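You operate a simulated robot arm through the tools that you are given. There is no shell and no other tool.

The job below is to be done with a simulated robot arm. You get a single attempt, and the scene is never put back.

## Task
Swap the white guide at the outlet for the blue one.
Fine: old guide on the guides shelf, outlet lever back over the new one. Set down upright: white guide. Where these are worked on the way, their far stop is far enough and under half their travel is too little: outlet lever.

Only the result counts: the job must be done as asked and must still hold three seconds after the hand-in. Knocking over, shifting, dropping, spilling or breaking anything else fails it.

## Robot
A 6-joint arm with a two-finger gripper, fixed in place. Base frame: the origin is at the foot of the arm, x ahead of it, y to its left, z up. Readings come in m, degrees, newtons and seconds.
Its first joint turns from -166.0 to 166.0 degrees. Payload 2.45 kg.
The tool frame sits at the grasp point between the pads (the TCP): z along the fingers, y along the line on which they close. The tips reach 0.02 m beyond it. Largest opening 0.14 m; the body of the gripper starts 0.168 m behind the TCP.
Orientation is told as [roll, pitch, yaw] about the base's x, y, z axes, in that order, counted from this pose: with the fingers straight down and closing along the base's y, the tool's x points along the base's -x, its y along +y and its z along -z.

## Interface
- The arm moves only by the tool send_rows. Its argument "plan" is a list of rows, each an object of numbers (a shift or turn left out is 0, a gripper value left out holds the last): "tx", "ty", "tz": the shift along the tool's x, y, z in units of 20 mm (1.0 is 20 mm); "rx", "ry", "rz": the turn, a rotation vector about the tool's x, y, z in units of 5 degrees (1.0 is 5 degrees); "grip": the finger opening in mm, from 0 to 140. In form: [{"tx": .., "ty": .., "tz": .., "rx": .., "ry": .., "rz": .., "grip": ..}, ...]. A call has 1 to 20 rows; each row shifts and turns the commanded pose from where the row before left it, along the tool's axes as they then stand. A call with a number of a shift or a turn outside -1 to 1 is refused whole. A row lasts 0.2 s, in which the tool goes at most 0.05 m and 8.6 degrees; a call with a longer step from one row to the next is refused whole, and so is a gripper value outside its range. A pose out of reach is approached as far as the arm can. The call stops where the force on the tool passes 50 N (or 10 N more than at its start, if that is more) or the arm is blocked; 0.2 s more then pass. Each finger travels about 0.045 m/s and halts on what it meets, pressing with about 42 N; the grip force reading is that of the motor and also rises with nothing between the fingers. The clock runs only during rows and for 0.2 s after the last one: add rows that do not move to give the fingers time. It gives the time, the measured TCP pose, the force on the tool (base axes), the opening and the grip force at its end, in the units of the frame above (readings bear some noise), with the torque about the TCP (base axes, N m) and any sound that the robot's microphone picked up.
- Cameras (640 x 400 px; columns grow to the right, rows downward): "scene" is fixed at [0.0554, -0.494, 1.5806]; the picture's right is [0.20, -0.98, 0.00], its down [-0.31, -0.06, -0.95] and it looks along [0.93, 0.19, -0.32] (base axes); focal length 323 px, centre (320, 200). "wrist" rides on the gripper at [0.078, 0.011, -0.209] in the tool frame; the picture's right is [-0.14, 0.99, 0.00], its down [-0.92, -0.13, -0.37] and it looks along [-0.37, -0.05, 0.93] (tool axes); focal length 280 px, centre (320, 200). There is no depth. A picture from a camera that has moved, and an enlarged one, comes with that camera's place and axes in the base frame and with its lens. The place of the scene camera against the robot may be out by one fixed shift of up to 0.012 m in any direction.
- grab_frame(camera): a new picture of that camera. The clock stands still meanwhile.
- enlarge(camera, box): a new picture of the part [left, top, right, bottom] of that camera's present view, enlarged. The clock stands still meanwhile.
- sign_off(): hands the job in; it is judged then, once.

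Nothing tells you positions but the pictures and the camera data. Unless the task says otherwise, let go and move clear before handing in.

The tools are called after "Request:" by a JSON object that holds its "method" and its "body". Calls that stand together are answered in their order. send_rows: Moves the arm, as the interface text tells. Its arguments: {"type":"object","properties":{"plan":{"type":"array","items":{"type":"object","properties":{"tx":{"type":"number"},"ty":{"type":"number"},"tz":{"type":"number"},"rx":{"type":"number"},"ry":{"type":"number"},"rz":{"type":"number"},"grip":{"type":"number"}}}}},"required":["plan"]} The other tools are called the same way: grab_frame (camera) takes a picture; enlarge (camera, box) takes an enlarged picture of a part of a camera's view; sign_off () hands the job in.

At the start:

```text
time: 0.0
tcp_pos: [0.5639, -0.0582, 1.4778]
tcp_rot: [0.1, 0.0, 0.1]
force: [0.8, 0.2, 0.7]
ft_torque: [0.01, 0.02, 0.01]
opening: 0.1398
grip_force: 0.0
```

scene: 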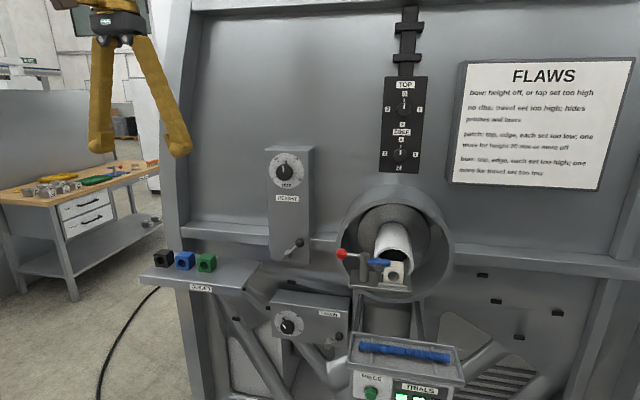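
wrist: 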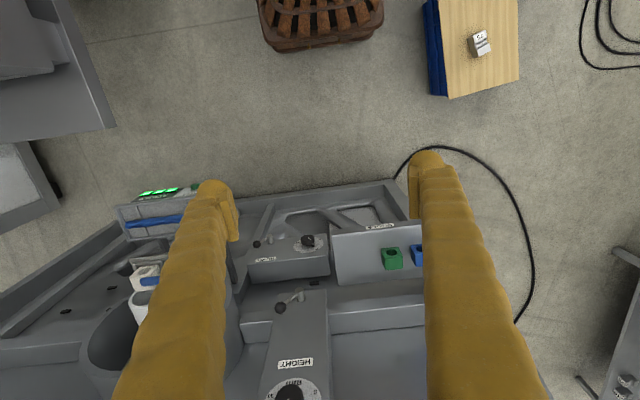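

I see a machine panel with a guides shelf (black, blue, green blocks) on the left, and an outlet on the right with a white guide, and a lever with a red knob plus a blue arm. I'll take close-ups before moving.

Request:
{"method": "enlarge", "body": {"camera": "scene", "box": [320, 190, 480, 310]}}

Request:
{"method": "enlarge", "body": {"camera": "scene", "box": [130, 230, 290, 330]}}

Request:
{"method": "enlarge", "body": {"camera": "wrist", "box": [80, 180, 240, 300]}}

Request:
{"method": "enlarge", "body": {"camera": "scene", "box": [260, 280, 480, 400]}}

```text
3.33 times, centred on (400, 250) of scene
camera zoom: at [0.0554, -0.494, 1.5806], right [0.2, -0.98, 0.0], down [-0.31, -0.06, -0.95], along [0.93, 0.19, -0.32], focal length 1077 px, centre (53, 33)
```

zoom: 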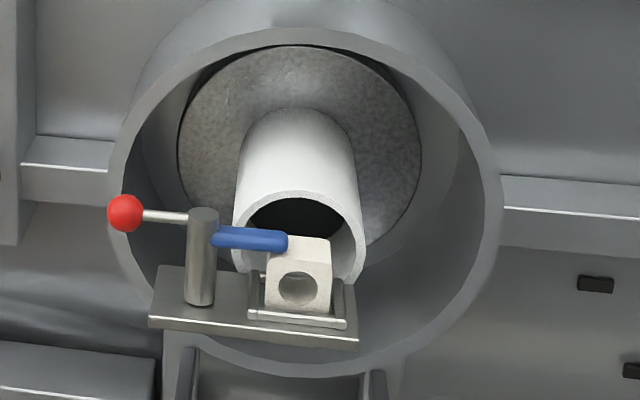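

```text
4.00 times, centred on (210, 280) of scene
camera zoom: at [0.0554, -0.494, 1.5806], right [0.2, -0.98, 0.0], down [-0.31, -0.06, -0.95], along [0.93, 0.19, -0.32], focal length 1292 px, centre (760, -120)
```

zoom: 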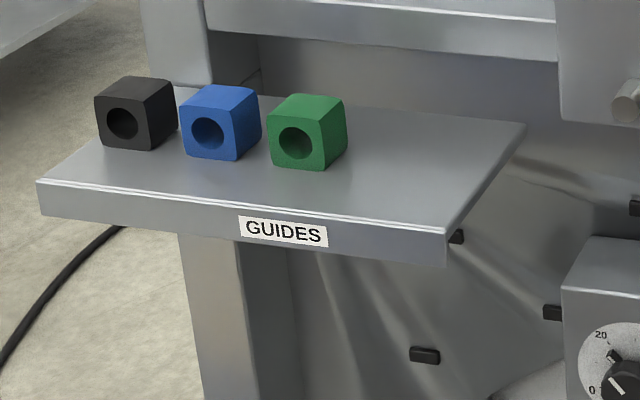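

```text
3.33 times, centred on (160, 240) of wrist
camera zoom: at [0.484, -0.047, 1.688], right [0.14, 0.99, 0.0], down [0.92, -0.13, 0.37], along [0.37, -0.05, -0.93], focal length 935 px, centre (853, 67)
```

zoom: 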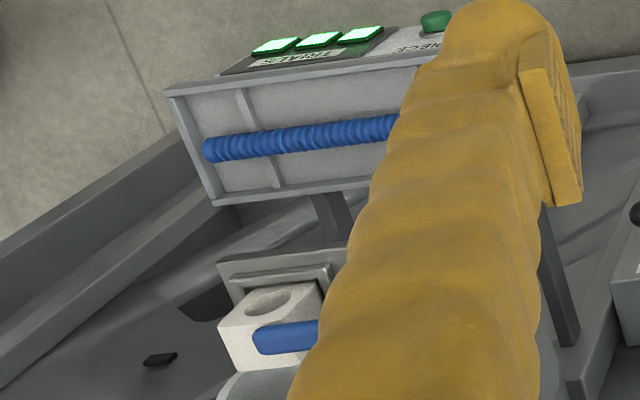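

```text
2.91 times, centred on (370, 340) of scene
camera zoom: at [0.0554, -0.494, 1.5806], right [0.2, -0.98, 0.0], down [-0.31, -0.06, -0.95], along [0.93, 0.19, -0.32], focal length 940 px, centre (174, -207)
```

zoom: 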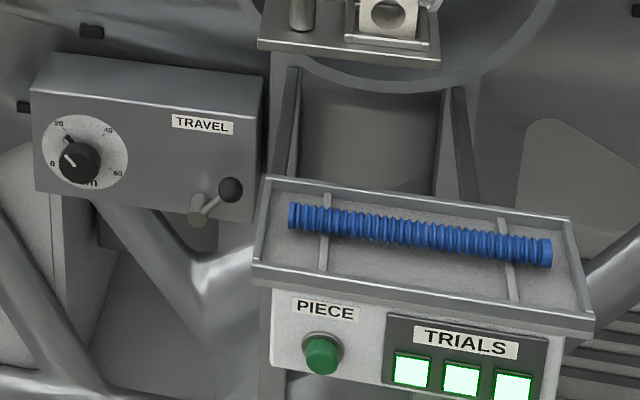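

The white guide is at roughly [0.85, -0.53, 1.11] and the shelf guides are near x≈0.95, z≈1.01. I'll move the arm, high and clear, toward the outlet so the wrist camera sees the lever and guide better.

Request:
{"method": "send_rows", "body": {"plan": [{"tx": -0.2, "ty": -1, "tz": 0.1}, {"tx": -0.2, "ty": -1, "tz": 0.1}, {"tx": -0.2, "ty": -1, "tz": 0.1}, {"tx": -0.2, "ty": -1, "tz": 0.1}, {"tx": -0.2, "ty": -1, "tz": 0.1}, {"tx": -0.2, "ty": -1, "tz": 0.1}, {"tx": -0.2, "ty": -1, "tz": 0.1}, {"tx": -0.2, "ty": -1, "tz": 0.1}, {"tx": -0.2, "ty": -1, "tz": 0.1}, {"tx": -0.2, "ty": -1, "tz": 0.1}, {"tx": -0.2, "ty": -1, "tz": 0.1}, {"tx": -0.2, "ty": -1, "tz": 0.1}, {"tx": -0.2, "ty": -1, "tz": 0.1}, {"tx": -0.2, "ty": -1, "tz": 0.1}, {"tx": -0.2, "ty": -1, "tz": 0.1}, {"tx": -0.2, "ty": -1, "tz": 0.1}, {"tx": -0.2, "ty": -1, "tz": 0.1}, {"tx": -0.2, "ty": -1, "tz": 0.1}, {"tx": -0.2, "ty": -1, "tz": 0.1}, {"tx": -0.2, "ty": -1, "tz": 0.1}]}}

Request:
{"method": "grab_frame", "body": {"camera": "wrist"}}

Request:
{"method": "grab_frame", "body": {"camera": "scene"}}

```text
time: 4.2
tcp_pos: [0.6441, -0.4585, 1.4377]
tcp_rot: [0.0, -0.1, 0.1]
force: [0.0, -0.3, 1.1]
ft_torque: [-0.02, -0.03, 0.02]
opening: 0.1399
grip_force: 0.0
```

```text
taken
camera wrist: at [0.5646, -0.4477, 1.6471], right [0.14, 0.99, 0.0], down [0.92, -0.13, 0.37], along [0.37, -0.05, -0.93], focal length 280 px, centre (320, 200)
```

wrist: 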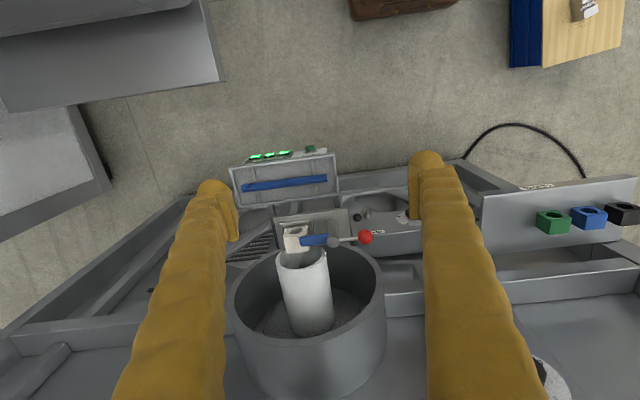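

```text
taken
```

scene: 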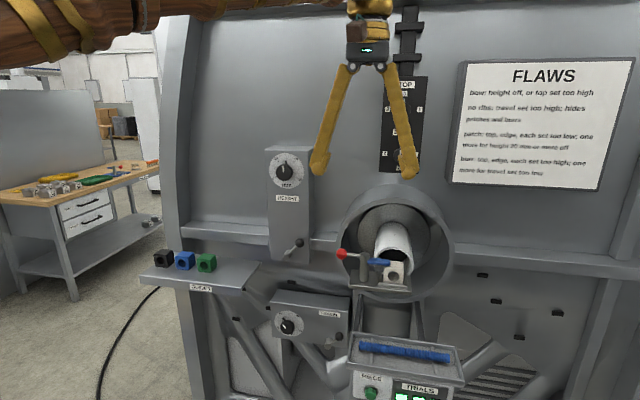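

I can now see the outlet from above: lever post with the red knob to +y and the blue arm over the white guide, pipe behind. I'll zoom in on both areas to measure.

Request:
{"method": "enlarge", "body": {"camera": "wrist", "box": [250, 180, 410, 280]}}

Request:
{"method": "enlarge", "body": {"camera": "wrist", "box": [480, 160, 640, 260]}}

Request:
{"method": "enlarge", "body": {"camera": "scene", "box": [320, 230, 420, 300]}}

```text
4.00 times, centred on (330, 230) of wrist
camera zoom: at [0.5646, -0.4477, 1.6471], right [0.14, 0.99, 0.0], down [0.92, -0.13, 0.37], along [0.37, -0.05, -0.93], focal length 1122 px, centre (280, 80)
```

zoom: 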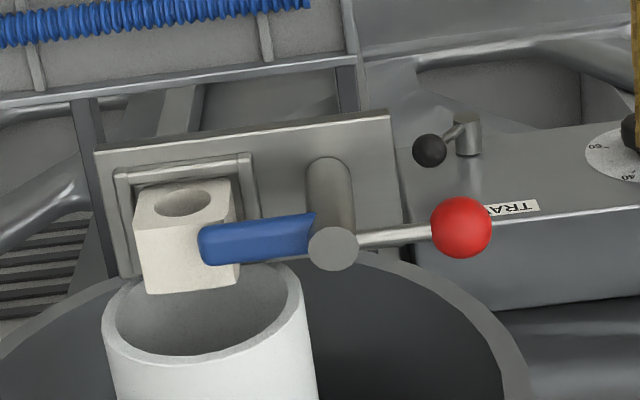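

```text
4.00 times, centred on (560, 210) of wrist
camera zoom: at [0.5646, -0.4477, 1.6471], right [0.14, 0.99, 0.0], down [0.92, -0.13, 0.37], along [0.37, -0.05, -0.93], focal length 1122 px, centre (-640, 160)
```

zoom: 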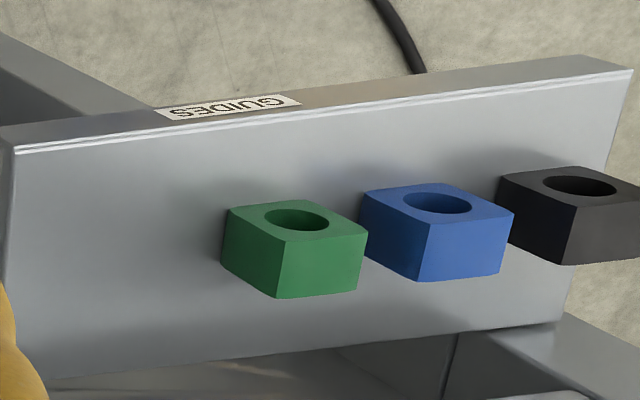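

```text
5.71 times, centred on (370, 265) of scene
camera zoom: at [0.0554, -0.494, 1.5806], right [0.2, -0.98, 0.0], down [-0.31, -0.06, -0.95], along [0.93, 0.19, -0.32], focal length 1846 px, centre (34, -171)
```

zoom: 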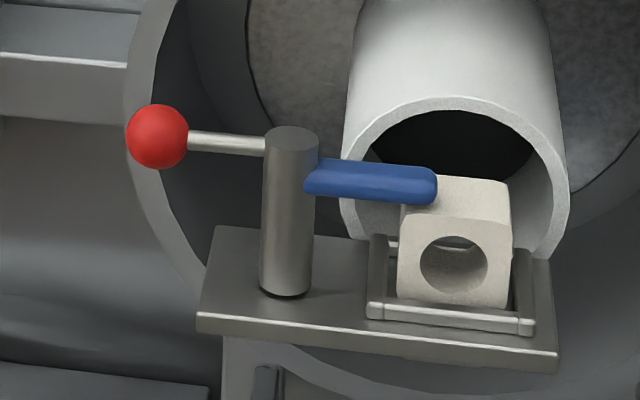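

Measurements put the lever post at about [0.857, -0.461, 1.15], the knob at [0.855, -0.396, 1.149], and the guide at about x 0.841–0.881, y -0.564 to -0.513, top z 1.13. I'll move closer for a second view and check how the fingers look at a smaller opening.

Request:
{"method": "send_rows", "body": {"plan": [{"tx": -0.88, "ty": -0.3, "tz": 0.9}, {"tx": -0.88, "ty": -0.3, "tz": 0.9}, {"tx": -0.88, "ty": -0.3, "tz": 0.9}, {"tx": -0.88, "ty": -0.3, "tz": 0.9}, {"tx": -0.88, "ty": -0.3, "tz": 0.9}, {"tx": -0.88, "ty": -0.3, "tz": 0.9}]}}

Request:
{"method": "grab_frame", "body": {"camera": "wrist"}}

Request:
{"method": "enlarge", "body": {"camera": "wrist", "box": [240, 160, 400, 260]}}

Request:
{"method": "grab_frame", "body": {"camera": "scene"}}

```text
time: 5.6
tcp_pos: [0.7504, -0.4936, 1.3301]
tcp_rot: [0.0, -0.2, 0.0]
force: [0.2, 0.5, 0.2]
ft_torque: [-0.05, -0.07, -0.01]
opening: 0.1399
grip_force: 0.1
```

```text
taken
camera wrist: at [0.6718, -0.4839, 1.5396], right [0.14, 0.99, 0.0], down [0.92, -0.13, 0.37], along [0.37, -0.05, -0.93], focal length 280 px, centre (320, 200)
```

wrist: 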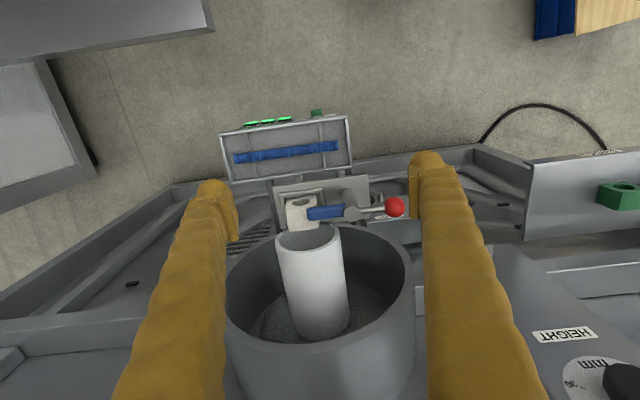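

```text
4.00 times, centred on (320, 210) of wrist
camera zoom: at [0.6718, -0.4839, 1.5396], right [0.14, 0.99, 0.0], down [0.92, -0.13, 0.37], along [0.37, -0.05, -0.93], focal length 1122 px, centre (320, 160)
```

zoom: 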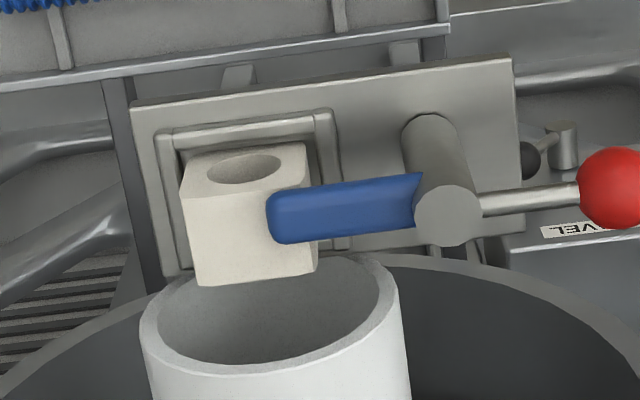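

```text
taken
```

scene: 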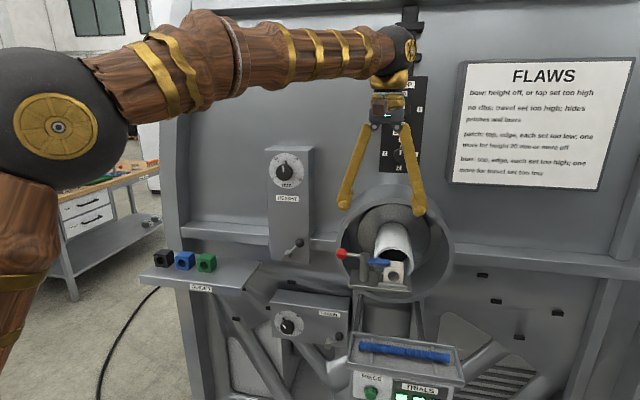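

The arm reaches comfortably here. I'll tilt the tool forward by 40° about its y axis so the wrist camera gets a calibrated oblique view for heights.

Request:
{"method": "send_rows", "body": {"plan": [{"ry": -1, "tx": 0.5}, {"ry": -1, "tx": 0.5}, {"ry": -1}, {"ry": -1}, {"ry": -1}, {"ry": -1}, {"ry": -1}, {"ry": -1}]}}

Request:
{"method": "grab_frame", "body": {"camera": "wrist"}}

Request:
{"method": "enlarge", "body": {"camera": "wrist", "box": [240, 160, 400, 260]}}

Request:
{"method": "grab_frame", "body": {"camera": "scene"}}

```text
time: 7.4
tcp_pos: [0.7291, -0.4936, 1.3293]
tcp_rot: [0.1, -40.1, 0.1]
force: [-0.1, -0.6, 0.4]
ft_torque: [-0.02, 0.02, -0.01]
opening: 0.1402
grip_force: 0.0
```

```text
taken
camera wrist: at [0.5341, -0.4826, 1.4391], right [0.1, 0.99, 0.09], down [0.47, -0.13, 0.87], along [0.88, -0.05, -0.48], focal length 280 px, centre (320, 200)
```

wrist: 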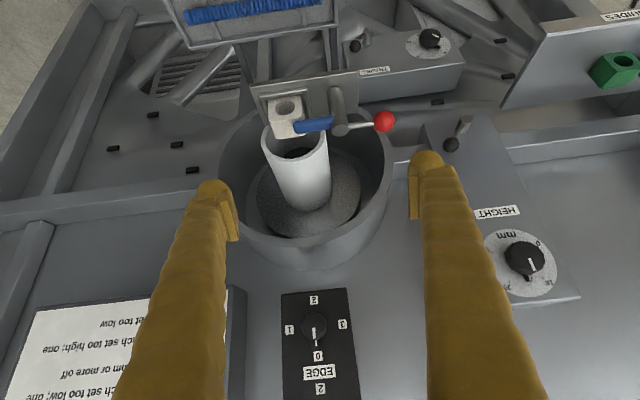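

```text
4.00 times, centred on (320, 210) of wrist
camera zoom: at [0.5341, -0.4826, 1.4391], right [0.1, 0.99, 0.09], down [0.47, -0.13, 0.87], along [0.88, -0.05, -0.48], focal length 1122 px, centre (320, 160)
```

zoom: 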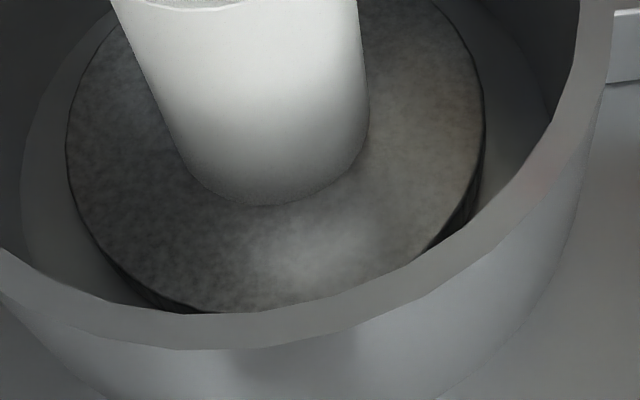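

```text
taken
```

scene: 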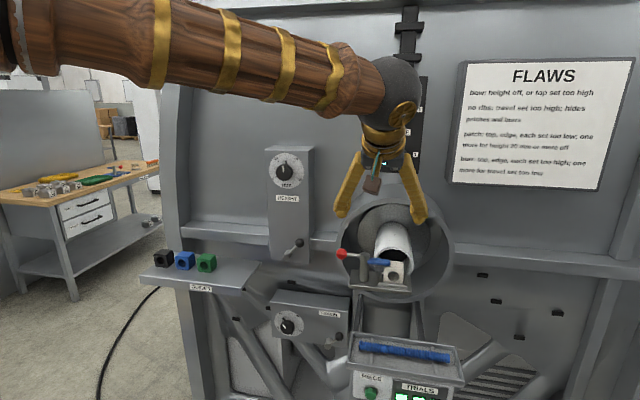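

Request:
{"method": "enlarge", "body": {"camera": "wrist", "box": [250, 70, 410, 170]}}

Request:
{"method": "enlarge", "body": {"camera": "wrist", "box": [480, 0, 640, 100]}}

```text
4.00 times, centred on (330, 120) of wrist
camera zoom: at [0.5341, -0.4826, 1.4391], right [0.1, 0.99, 0.09], down [0.47, -0.13, 0.87], along [0.88, -0.05, -0.48], focal length 1122 px, centre (280, 520)
```

zoom: 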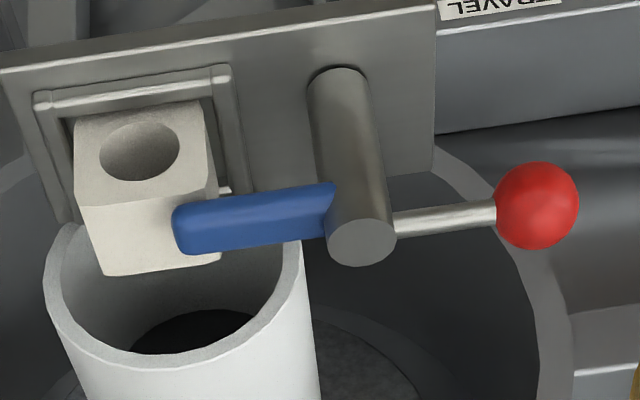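

```text
4.00 times, centred on (560, 50) of wrist
camera zoom: at [0.5341, -0.4826, 1.4391], right [0.1, 0.99, 0.09], down [0.47, -0.13, 0.87], along [0.88, -0.05, -0.48], focal length 1122 px, centre (-640, 800)
```

zoom: 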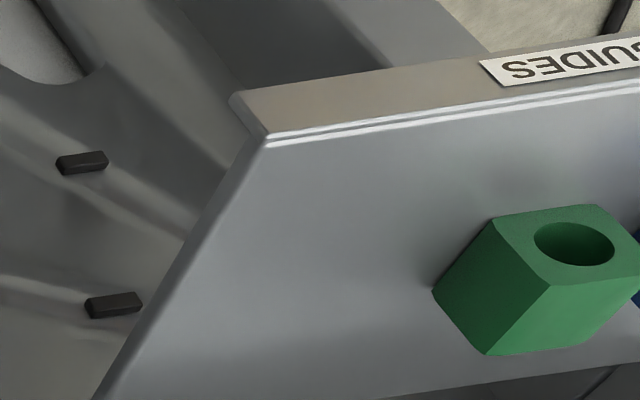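

Now I have calibrated positions: post top at about [0.8535, -0.461, 1.157], knob at [0.8525, -0.396, 1.153], white guide centre at [0.864, -0.540] with top at 1.129, shelf top at about 0.986 and blue guide centre at [0.956, 0.170]. I'll return to vertical, close the fingers and check how they look.

Request:
{"method": "send_rows", "body": {"plan": [{"ry": 1, "grip": 65}, {"ry": 1}, {"ry": 1}, {"ry": 1}, {"ry": 1}, {"ry": 1}, {"ry": 1}, {"ry": 1}]}}

Request:
{"method": "enlarge", "body": {"camera": "scene", "box": [310, 70, 470, 290]}}

Request:
{"method": "grab_frame", "body": {"camera": "wrist"}}

```text
time: 9.2
tcp_pos: [0.7277, -0.4931, 1.3289]
tcp_rot: [0.0, 0.2, 0.1]
force: [0.2, -0.6, 0.5]
ft_torque: [-0.01, -0.03, 0.03]
opening: 0.0652
grip_force: 0.0
```

```text
1.82 times, centred on (390, 180) of scene
camera zoom: at [0.0554, -0.494, 1.5806], right [0.2, -0.98, 0.0], down [-0.31, -0.06, -0.95], along [0.93, 0.19, -0.32], focal length 587 px, centre (193, 236)
```

zoom: 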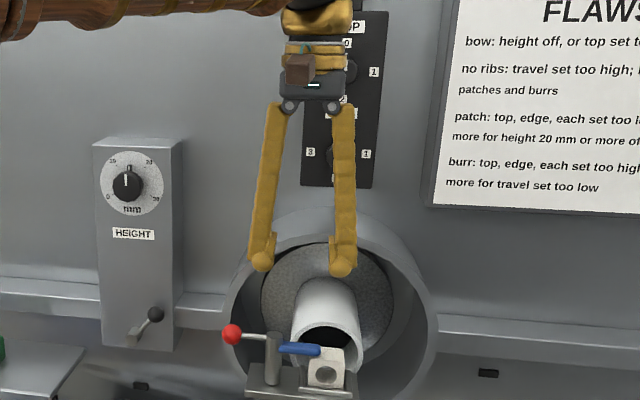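

```text
taken
camera wrist: at [0.6505, -0.4827, 1.5391], right [0.14, 0.99, 0.0], down [0.92, -0.13, 0.37], along [0.36, -0.05, -0.93], focal length 280 px, centre (320, 200)
```

wrist: 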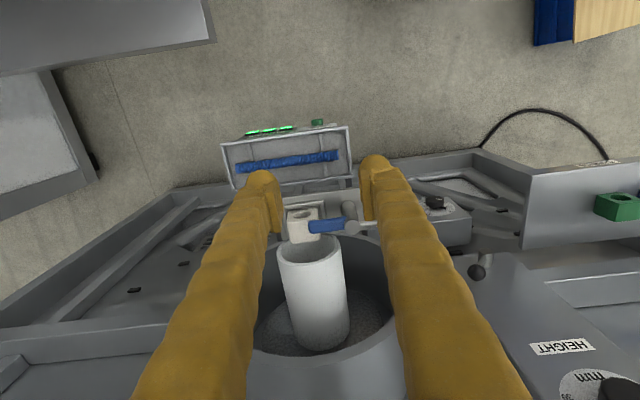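

Request:
{"method": "enlarge", "body": {"camera": "scene", "box": [360, 150, 430, 230]}}

Request:
{"method": "enlarge", "body": {"camera": "wrist", "box": [230, 140, 430, 270]}}

```text
5.00 times, centred on (395, 190) of scene
camera zoom: at [0.0554, -0.494, 1.5806], right [0.2, -0.98, 0.0], down [-0.31, -0.06, -0.95], along [0.93, 0.19, -0.32], focal length 1615 px, centre (-55, 250)
```

zoom: 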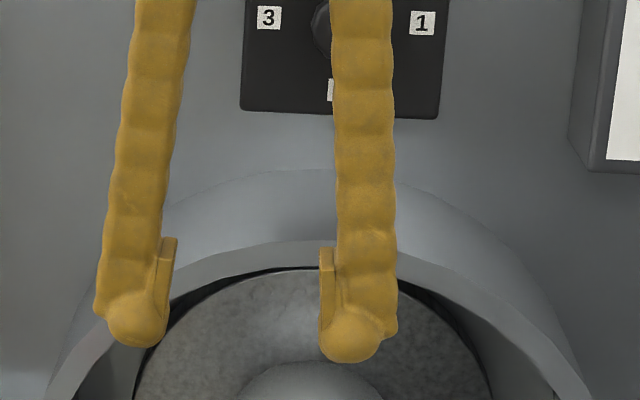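

```text
3.08 times, centred on (330, 205) of wrist
camera zoom: at [0.6505, -0.4827, 1.5391], right [0.14, 0.99, 0.0], down [0.92, -0.13, 0.37], along [0.36, -0.05, -0.93], focal length 863 px, centre (289, 185)
```

zoom: 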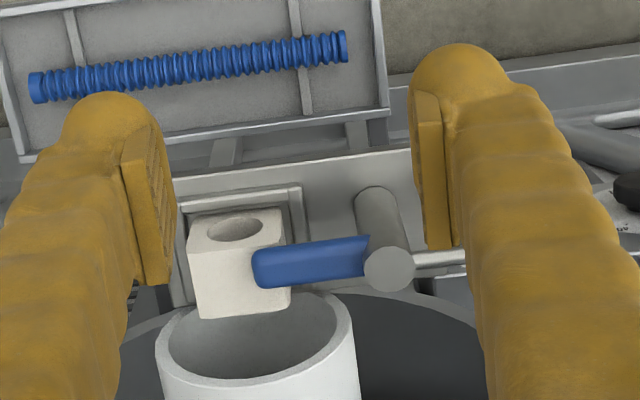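

The fingers look about 27 mm thick at the tips including the pads, so I'll allow for that. Next I close the gripper and place it in front of the red knob, high first and then down.

Request:
{"method": "send_rows", "body": {"plan": [{"tx": -0.65, "ty": 0.97, "grip": 0}, {"tx": -0.65, "ty": 0.97}, {"tx": -0.65, "ty": 0.97}, {"tx": -0.65, "ty": 0.97}, {"tx": -0.65, "ty": 0.97}, {"tz": 0.9}, {"tz": 0.9}, {"tz": 0.9}, {"tz": 0.9}, {"tz": 0.9}, {"tz": 0.9}, {"tz": 0.9}]}}

Request:
{"method": "grab_frame", "body": {"camera": "wrist"}}

Request:
{"method": "enlarge", "body": {"camera": "scene", "box": [300, 160, 460, 300]}}

```text
time: 11.8
tcp_pos: [0.7945, -0.3978, 1.2038]
tcp_rot: [0.0, -0.1, 0.1]
force: [0.1, 0.0, 0.1]
ft_torque: [0.0, 0.0, -0.01]
opening: 0.0001
grip_force: 30.3
```

```text
taken
camera wrist: at [0.7163, -0.3867, 1.4133], right [0.14, 0.99, 0.0], down [0.92, -0.13, 0.37], along [0.37, -0.05, -0.93], focal length 280 px, centre (320, 200)
```

wrist: 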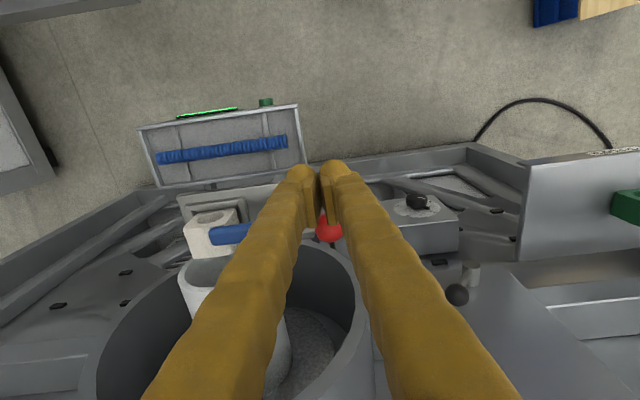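

```text
2.86 times, centred on (380, 230) of scene
camera zoom: at [0.0554, -0.494, 1.5806], right [0.2, -0.98, 0.0], down [-0.31, -0.06, -0.95], along [0.93, 0.19, -0.32], focal length 923 px, centre (149, 114)
```

zoom: 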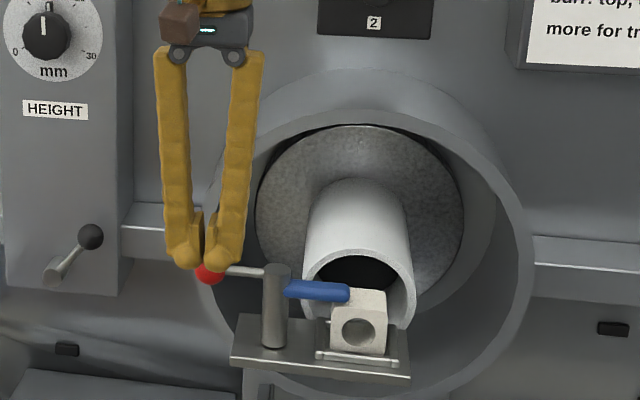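

Closed fingers are in front of the knob. I descend to knob height and push gently in +x to see whether the lever swings this way.

Request:
{"method": "send_rows", "body": {"plan": [{"tz": 0.8}, {"tz": 0.8}, {"tz": 0.85}, {"tx": -0.4}, {"tx": -0.4}, {"tx": -0.4}, {"tx": -0.4}, {"tx": -0.4}, {"tx": -0.4}]}}

Request:
{"method": "enlarge", "body": {"camera": "scene", "box": [300, 180, 440, 300]}}

Request:
{"method": "grab_frame", "body": {"camera": "wrist"}}

```text
time: 13.4
tcp_pos: [0.8191, -0.3961, 1.1524]
tcp_rot: [0.2, 0.6, 0.0]
force: [-21.3, 5.9, -1.4]
ft_torque: [-0.17, 0.23, 0.17]
opening: 0.0001
grip_force: 28.8
stopped in row 8: the force on the tool passed its limit at 62 N (the readings are from after the stop); the commanded pose is now the measured one
```

```text
3.33 times, centred on (370, 240) of scene
camera zoom: at [0.0554, -0.494, 1.5806], right [0.2, -0.98, 0.0], down [-0.31, -0.06, -0.95], along [0.93, 0.19, -0.32], focal length 1077 px, centre (153, 67)
```

zoom: 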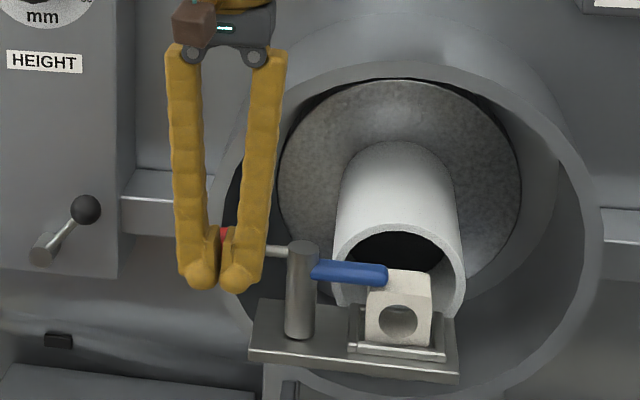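

```text
taken
camera wrist: at [0.7427, -0.386, 1.3636], right [0.14, 0.99, 0.0], down [0.92, -0.13, 0.36], along [0.36, -0.05, -0.93], focal length 280 px, centre (320, 200)
```

wrist: 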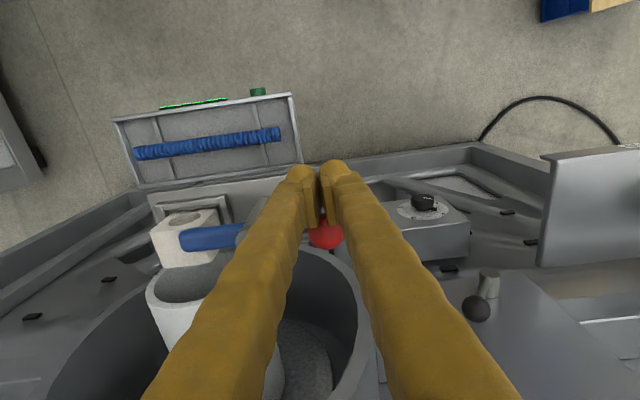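

The lever is rigid in that direction, so this is its closed stop. It must open the other way, knob toward the front (−x). I'll back off, go over the knob and come down behind it.

Request:
{"method": "send_rows", "body": {"plan": [{"tx": 0.6}, {"tx": 0.6}, {"tz": -1}, {"tz": -1}, {"tz": -1}, {"tz": -1}, {"tx": -1}, {"tx": -1}, {"tx": -1}, {"tx": -1}, {"tx": -1}, {"tx": -0.6}]}}

Request:
{"method": "grab_frame", "body": {"camera": "wrist"}}

Request:
{"method": "enlarge", "body": {"camera": "scene", "box": [300, 160, 440, 300]}}

```text
time: 16.0
tcp_pos: [0.9083, -0.3978, 1.2337]
tcp_rot: [0.3, 0.4, 0.1]
force: [-0.4, 0.0, -0.4]
ft_torque: [-0.06, -0.04, 0.0]
opening: 0.0
grip_force: 29.6
```

```text
taken
camera wrist: at [0.8321, -0.3862, 1.4438], right [0.14, 0.99, 0.0], down [0.92, -0.13, 0.36], along [0.36, -0.05, -0.93], focal length 280 px, centre (320, 200)
```

wrist: 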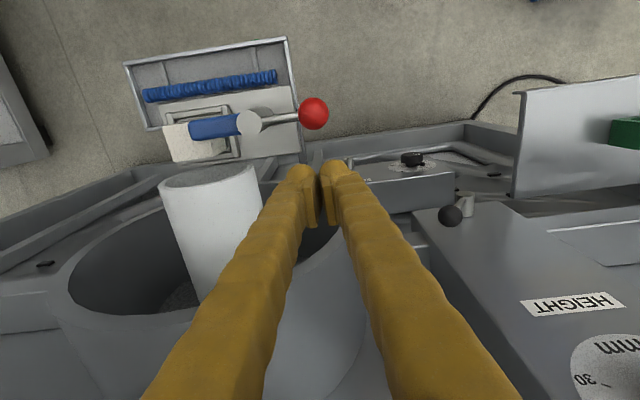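

```text
2.86 times, centred on (370, 230) of scene
camera zoom: at [0.0554, -0.494, 1.5806], right [0.2, -0.98, 0.0], down [-0.31, -0.06, -0.95], along [0.93, 0.19, -0.32], focal length 923 px, centre (177, 114)
```

zoom: 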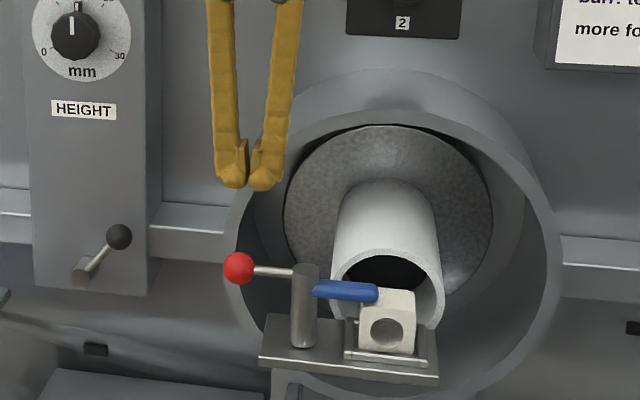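

There is a clear path behind the knob. I descend there and push slowly toward −x.

Request:
{"method": "send_rows", "body": {"plan": [{"tz": 1}, {"tz": 1}, {"tz": 1}, {"tz": 0.9}, {"tx": 0.4}, {"tx": 0.4}, {"tx": 0.3}, {"tx": 0.3}, {"tx": 0.3}, {"tx": 0.3, "ty": 0.1}, {"tx": 0.3, "ty": 0.1}, {"tx": 0.3, "ty": 0.1}]}}

Request:
{"method": "grab_frame", "body": {"camera": "wrist"}}

Request:
{"method": "enlarge", "body": {"camera": "scene", "box": [300, 180, 440, 300]}}

```text
time: 18.6
tcp_pos: [0.8563, -0.3916, 1.1545]
tcp_rot: [0.1, 0.5, 0.0]
force: [0.7, 0.2, -0.7]
ft_torque: [-0.03, -0.01, -0.05]
opening: 0.0
grip_force: 29.7
```

```text
taken
camera wrist: at [0.7801, -0.3808, 1.3645], right [0.14, 0.99, 0.0], down [0.92, -0.13, 0.36], along [0.36, -0.05, -0.93], focal length 280 px, centre (320, 200)
```

wrist: 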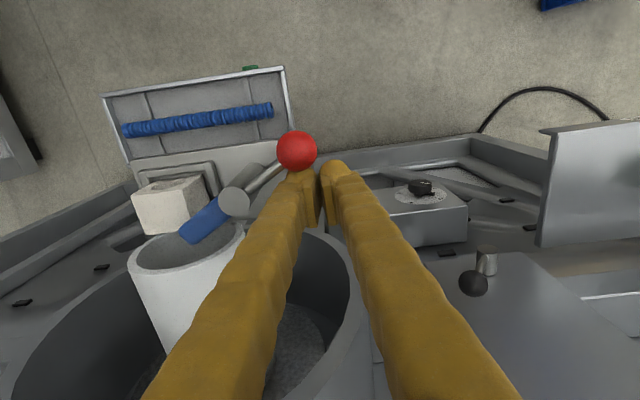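

```text
3.33 times, centred on (370, 240) of scene
camera zoom: at [0.0554, -0.494, 1.5806], right [0.2, -0.98, 0.0], down [-0.31, -0.06, -0.95], along [0.93, 0.19, -0.32], focal length 1077 px, centre (153, 67)
```

zoom: 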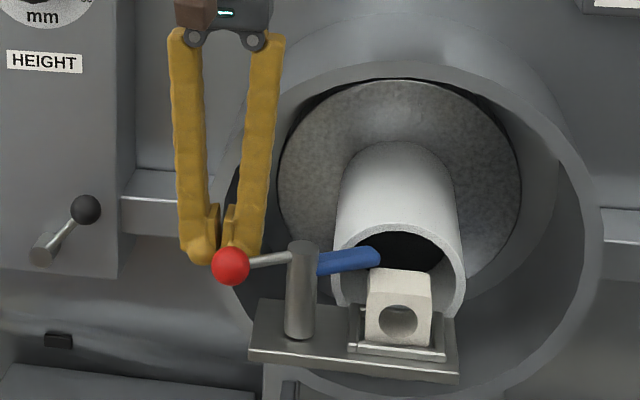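

The lever swings open this way, about 30° so far. I continue following the arc with the pusher on the trailing side.

Request:
{"method": "send_rows", "body": {"plan": [{"tx": 0.4, "ty": -0.06}, {"tx": 0.4, "ty": -0.06}, {"tx": 0.4, "ty": -0.06}, {"tx": 0.333, "ty": -0.167}, {"tx": 0.333, "ty": -0.167}, {"tx": 0.333, "ty": -0.167}, {"tx": 0.25, "ty": -0.217}, {"tx": 0.25, "ty": -0.217}, {"tx": 0.25, "ty": -0.217}]}}

Request:
{"method": "grab_frame", "body": {"camera": "wrist"}}

Request:
{"method": "enlarge", "body": {"camera": "scene", "box": [300, 180, 440, 300]}}

```text
time: 20.5
tcp_pos: [0.8056, -0.4081, 1.1557]
tcp_rot: [0.4, 0.2, 0.3]
force: [4.0, 19.7, 1.0]
ft_torque: [0.11, -0.02, -0.19]
opening: 0.0002
grip_force: 29.8
stopped in row 9: the force on the tool passed its limit at 56 N (the readings are from after the stop); the commanded pose is now the measured one
```

```text
taken
camera wrist: at [0.7274, -0.3993, 1.3652], right [0.13, 0.99, 0.01], down [0.92, -0.13, 0.36], along [0.36, -0.04, -0.93], focal length 280 px, centre (320, 200)
```

wrist: 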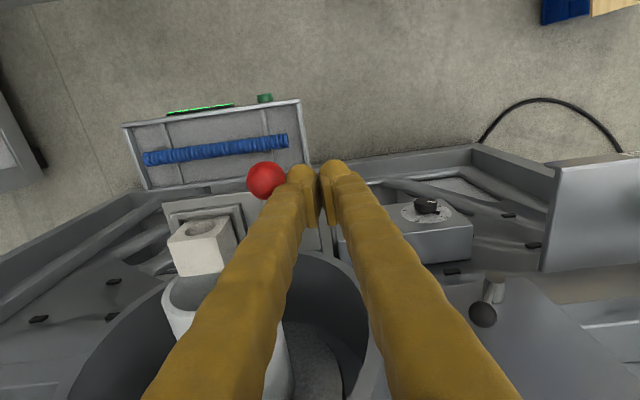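

```text
3.33 times, centred on (370, 240) of scene
camera zoom: at [0.0554, -0.494, 1.5806], right [0.2, -0.98, 0.0], down [-0.31, -0.06, -0.95], along [0.93, 0.19, -0.32], focal length 1077 px, centre (153, 67)
```

zoom: 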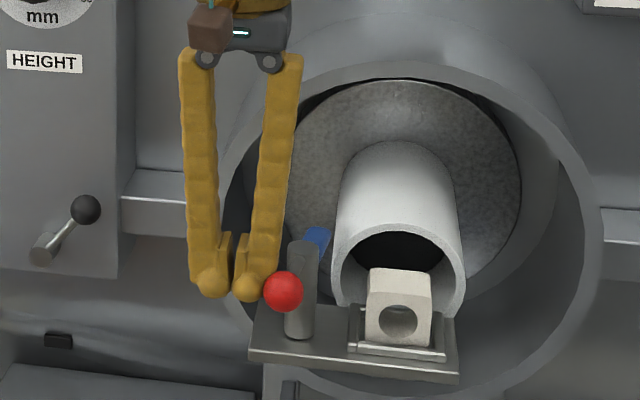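

The push met a firm stop with the lever almost perpendicular. Let me zoom in to check the angle before backing off.

Request:
{"method": "enlarge", "body": {"camera": "scene", "box": [340, 230, 420, 290]}}

Request:
{"method": "enlarge", "body": {"camera": "wrist", "box": [150, 140, 350, 270]}}

```text
6.67 times, centred on (380, 260) of scene
camera zoom: at [0.0554, -0.494, 1.5806], right [0.2, -0.98, 0.0], down [-0.31, -0.06, -0.95], along [0.93, 0.19, -0.32], focal length 2153 px, centre (-80, -200)
```

zoom: 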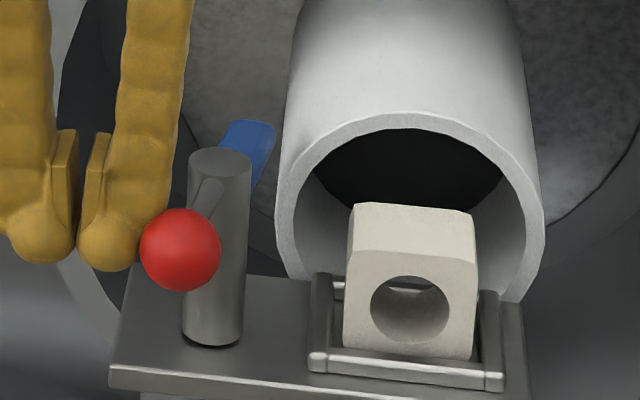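

```text
3.08 times, centred on (250, 205) of wrist
camera zoom: at [0.7274, -0.3993, 1.3652], right [0.13, 0.99, 0.01], down [0.92, -0.13, 0.36], along [0.36, -0.04, -0.93], focal length 863 px, centre (535, 185)
```

zoom: 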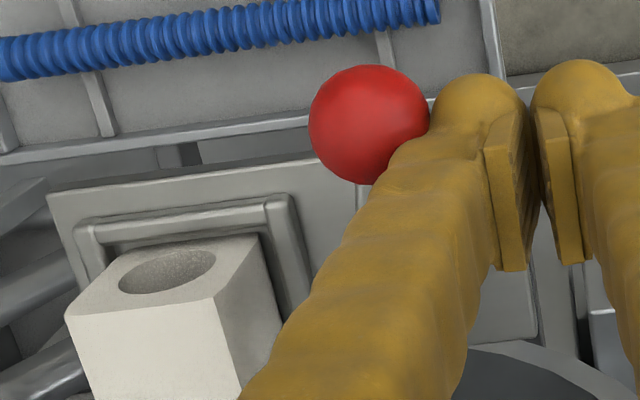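

The lever is at its far stop, with the blue arm swung behind the post and well off the guide. I back away, go up, and open the gripper above the white guide for a close look.

Request:
{"method": "send_rows", "body": {"plan": [{"ty": 0.5}, {"ty": 0.5}, {"tz": -1}, {"tz": -1}, {"tz": -1}, {"tz": -1}, {"tz": -1}, {"tz": -1}, {"tz": -1}, {"ty": -1, "grip": 62}, {"ty": -1}, {"ty": -1}, {"ty": -1}, {"ty": -1}, {"ty": -1}, {"ty": -1}, {"ty": -0.6}]}}

Request:
{"method": "grab_frame", "body": {"camera": "wrist"}}

Request:
{"method": "enlarge", "body": {"camera": "wrist", "box": [230, 120, 430, 245]}}

Request:
{"method": "enlarge", "body": {"camera": "scene", "box": [320, 180, 440, 300]}}

```text
time: 24.1
tcp_pos: [0.8059, -0.5442, 1.295]
tcp_rot: [0.3, 0.2, 0.2]
force: [1.2, 0.6, 0.7]
ft_torque: [0.02, 0.02, 0.03]
opening: 0.062
grip_force: 0.0
```

```text
taken
camera wrist: at [0.7275, -0.5338, 1.5049], right [0.13, 0.99, 0.01], down [0.92, -0.13, 0.36], along [0.36, -0.04, -0.93], focal length 280 px, centre (320, 200)
```

wrist: 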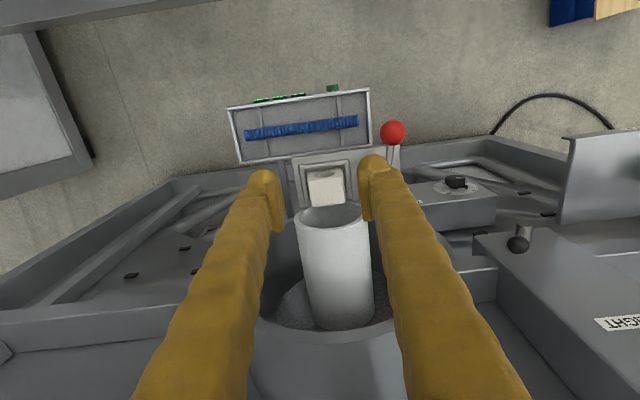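

```text
3.20 times, centred on (330, 182) of wrist
camera zoom: at [0.7275, -0.5338, 1.5049], right [0.13, 0.99, 0.01], down [0.92, -0.13, 0.36], along [0.36, -0.04, -0.93], focal length 897 px, centre (288, 256)
```

zoom: 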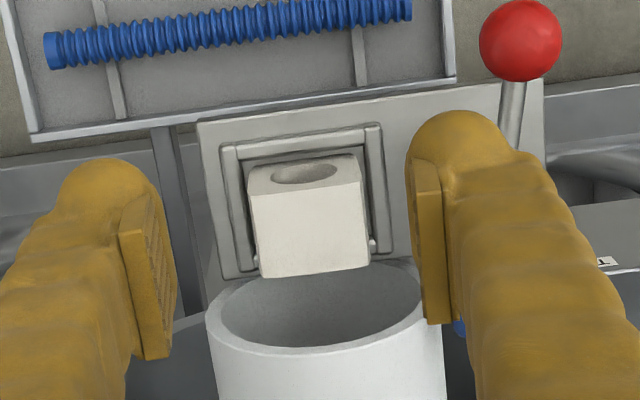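

```text
3.33 times, centred on (380, 240) of scene
camera zoom: at [0.0554, -0.494, 1.5806], right [0.2, -0.98, 0.0], down [-0.31, -0.06, -0.95], along [0.93, 0.19, -0.32], focal length 1077 px, centre (120, 67)
```

zoom: 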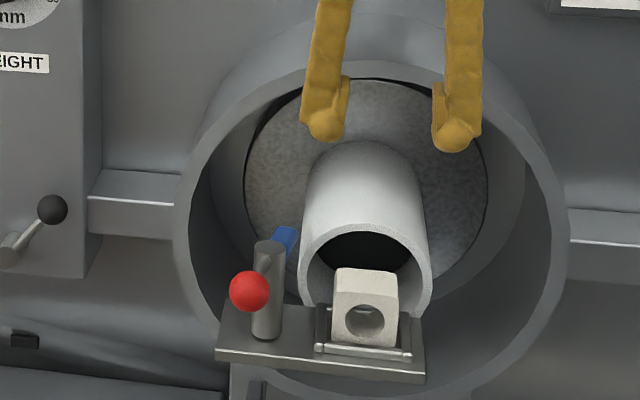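

The guide centre measures [0.864, -0.541] and the seat has a low rim on all four sides. I correct the slight tilt, line up over the guide, and descend partway with the fingers at 62 mm.

Request:
{"method": "send_rows", "body": {"plan": [{"rx": 0.06, "ry": -0.04, "rz": 0.04, "tx": -0.95, "ty": 0.05}, {"tx": -0.95, "ty": 0.05}, {"tx": -0.95, "ty": 0.06}, {"tz": 1}, {"tz": 1}, {"tz": 1}, {"tz": 1}, {"tz": 1}, {"tz": 0.75}, {"tz": 0.5}]}}

Request:
{"method": "grab_frame", "body": {"camera": "wrist"}}

Request:
{"method": "enlarge", "body": {"camera": "wrist", "box": [230, 100, 430, 225]}}

Request:
{"method": "enlarge", "body": {"camera": "scene", "box": [340, 190, 440, 300]}}

```text
time: 26.3
tcp_pos: [0.8638, -0.539, 1.1696]
tcp_rot: [0.0, 0.1, 0.0]
force: [0.1, -0.1, 0.0]
ft_torque: [-0.01, -0.02, -0.03]
opening: 0.0622
grip_force: 0.1
```

```text
taken
camera wrist: at [0.7844, -0.5289, 1.3787], right [0.14, 0.99, 0.0], down [0.92, -0.13, 0.37], along [0.36, -0.05, -0.93], focal length 280 px, centre (320, 200)
```

wrist: 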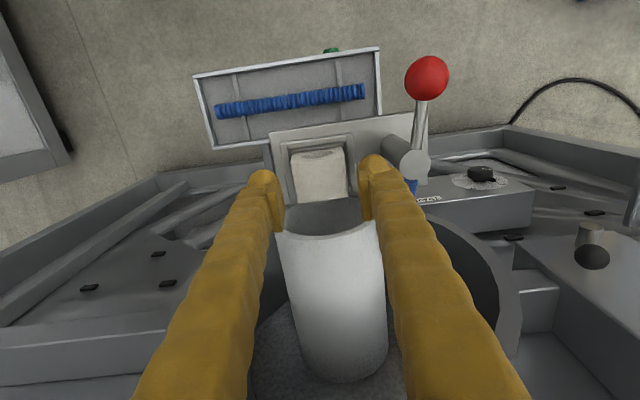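

```text
3.20 times, centred on (330, 162) of wrist
camera zoom: at [0.7844, -0.5289, 1.3787], right [0.14, 0.99, 0.0], down [0.92, -0.13, 0.37], along [0.36, -0.05, -0.93], focal length 897 px, centre (288, 320)
```

zoom: 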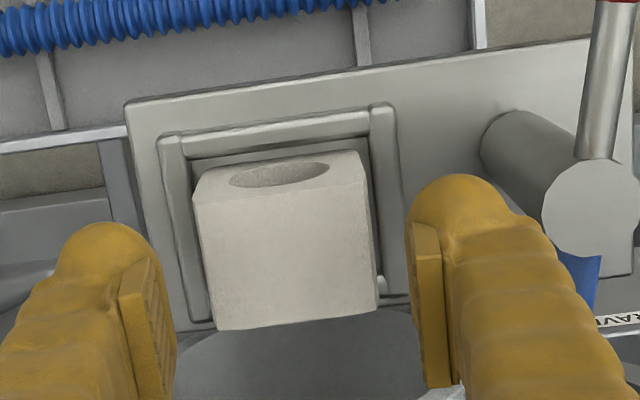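

```text
3.64 times, centred on (390, 245) of scene
camera zoom: at [0.0554, -0.494, 1.5806], right [0.2, -0.98, 0.0], down [-0.31, -0.06, -0.95], along [0.93, 0.19, -0.32], focal length 1175 px, centre (66, 36)
```

zoom: 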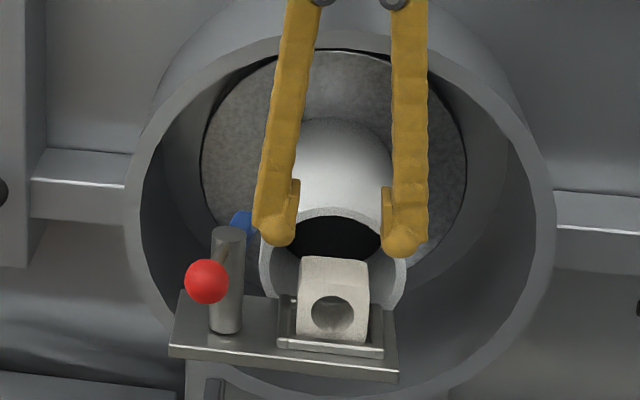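

The fingers straddle the guide with even clearance and the post is clear. I descend to grasp height and close.

Request:
{"method": "send_rows", "body": {"plan": [{"tz": 0.7, "ty": -0.07}, {"tz": 0.7}, {"tz": 0.7}, {"tz": 0.63}, {}]}}

Request:
{"method": "enlarge", "body": {"camera": "wrist", "box": [230, 100, 430, 225]}}

Request:
{"method": "enlarge", "body": {"camera": "scene", "box": [340, 210, 440, 300]}}

```text
time: 27.5
tcp_pos: [0.8639, -0.5401, 1.1138]
tcp_rot: [0.1, 0.0, 0.1]
force: [-0.5, -0.5, 0.2]
ft_torque: [-0.05, 0.01, 0.01]
opening: 0.0618
grip_force: 0.1
```

```text
3.20 times, centred on (330, 162) of wrist
camera zoom: at [0.7845, -0.5296, 1.3233], right [0.14, 0.99, 0.0], down [0.92, -0.13, 0.37], along [0.36, -0.05, -0.93], focal length 897 px, centre (288, 320)
```

zoom: 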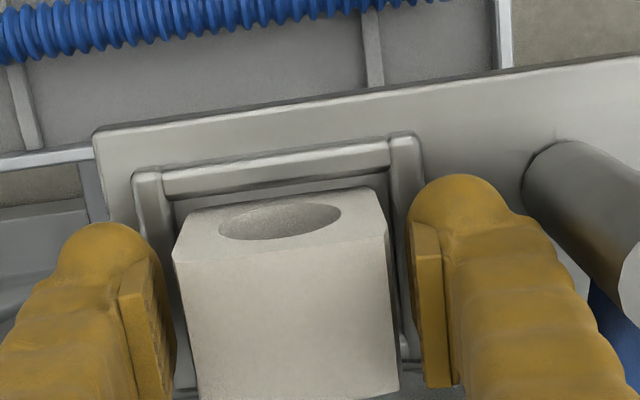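

```text
4.44 times, centred on (390, 255) of scene
camera zoom: at [0.0554, -0.494, 1.5806], right [0.2, -0.98, 0.0], down [-0.31, -0.06, -0.95], along [0.93, 0.19, -0.32], focal length 1436 px, centre (9, -44)
```

zoom: 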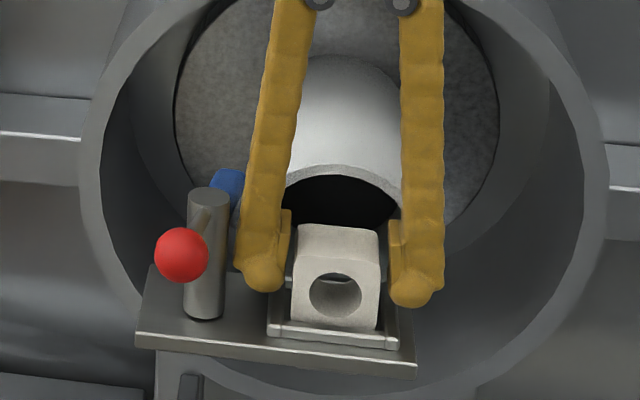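

Fingers are on both sides of the guide with no contact. I close the grip.

Request:
{"method": "send_rows", "body": {"plan": [{"grip": 30}, {}, {}, {}]}}

Request:
{"method": "enlarge", "body": {"camera": "scene", "box": [340, 210, 440, 300]}}

```text
time: 28.5
tcp_pos: [0.8623, -0.5407, 1.1138]
tcp_rot: [0.2, 0.0, -0.1]
force: [0.1, -1.0, -0.3]
ft_torque: [-0.06, -0.01, 0.01]
opening: 0.0509
grip_force: 41.8
```

```text
4.44 times, centred on (390, 255) of scene
camera zoom: at [0.0554, -0.494, 1.5806], right [0.2, -0.98, 0.0], down [-0.31, -0.06, -0.95], along [0.93, 0.19, -0.32], focal length 1436 px, centre (9, -44)
```

zoom: 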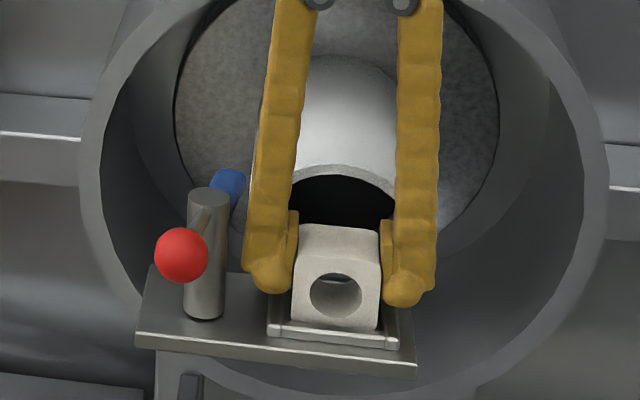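

The guide is gripped (51 mm, 42 N). I lift it straight up.

Request:
{"method": "send_rows", "body": {"plan": [{"tz": -0.3}, {"tz": -0.5}, {"tz": -0.7}, {"tz": -0.8}, {"tz": -0.8}, {"tz": -0.8}, {"tz": -0.8}, {"tz": -0.8}, {"tz": -0.8}]}}

Request:
{"method": "enlarge", "body": {"camera": "scene", "box": [340, 150, 460, 300]}}

Request:
{"method": "grab_frame", "body": {"camera": "wrist"}}

```text
time: 30.5
tcp_pos: [0.862, -0.5413, 1.2399]
tcp_rot: [0.2, 0.0, 0.1]
force: [0.2, 0.6, -1.7]
ft_torque: [0.02, 0.01, -0.02]
opening: 0.0507
grip_force: 41.7
```

```text
2.67 times, centred on (400, 225) of scene
camera zoom: at [0.0554, -0.494, 1.5806], right [0.2, -0.98, 0.0], down [-0.31, -0.06, -0.95], along [0.93, 0.19, -0.32], focal length 861 px, centre (107, 133)
```

zoom: 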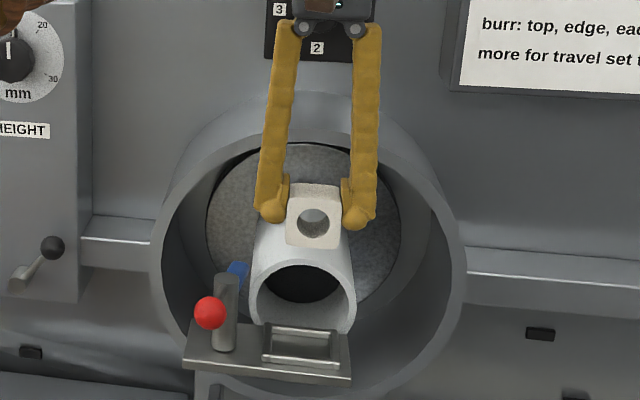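

```text
taken
camera wrist: at [0.7844, -0.5305, 1.4505], right [0.14, 0.99, 0.0], down [0.92, -0.13, 0.37], along [0.36, -0.05, -0.93], focal length 280 px, centre (320, 200)
```

wrist: 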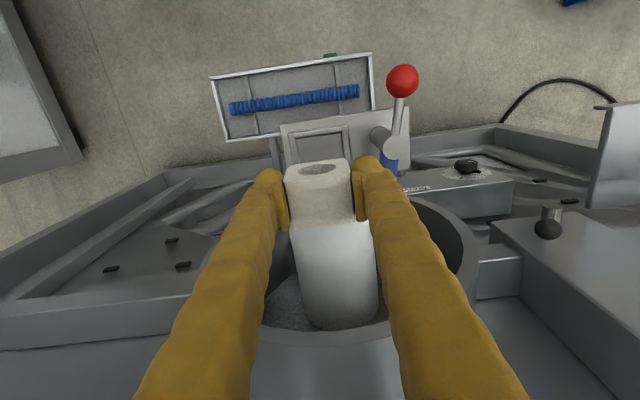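

The white guide is out cleanly. I carry it at height along y toward the shelf, staying back from the HEIGHT box.

Request:
{"method": "send_rows", "body": {"plan": [{"tx": 0.6, "ty": 0.3}, {"tx": 0.6, "ty": 0.7}, {"tx": 0.6, "ty": 1}, {"ty": 1}, {"ty": 1}, {"ty": 1}, {"ty": 1}, {"ty": 1}, {"ty": 1}, {"ty": 1}, {"ty": 1}, {"ty": 1}, {"ty": 1}, {"ty": 1}, {"ty": 1}, {"ty": 1}, {"ty": 1}, {"ty": 1}, {"ty": 0.7}, {"ty": 0.3}]}}

Request:
{"method": "grab_frame", "body": {"camera": "wrist"}}

Request:
{"method": "grab_frame", "body": {"camera": "scene"}}

```text
time: 34.7
tcp_pos: [0.8267, -0.1794, 1.2408]
tcp_rot: [0.1, 0.0, 0.0]
force: [0.7, -0.4, -1.0]
ft_torque: [-0.04, 0.0, -0.01]
opening: 0.051
grip_force: 42.2
```

```text
taken
camera wrist: at [0.7487, -0.1691, 1.4508], right [0.14, 0.99, 0.0], down [0.92, -0.13, 0.37], along [0.36, -0.05, -0.93], focal length 280 px, centre (320, 200)
```

wrist: 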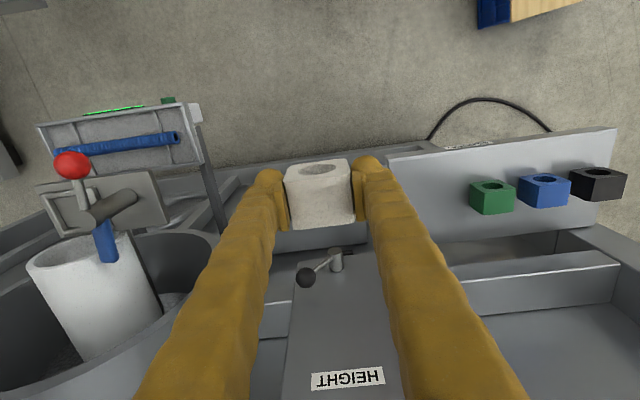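

```text
taken
```

scene: 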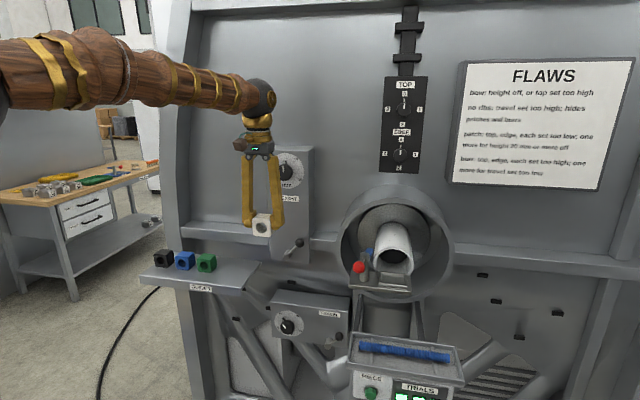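

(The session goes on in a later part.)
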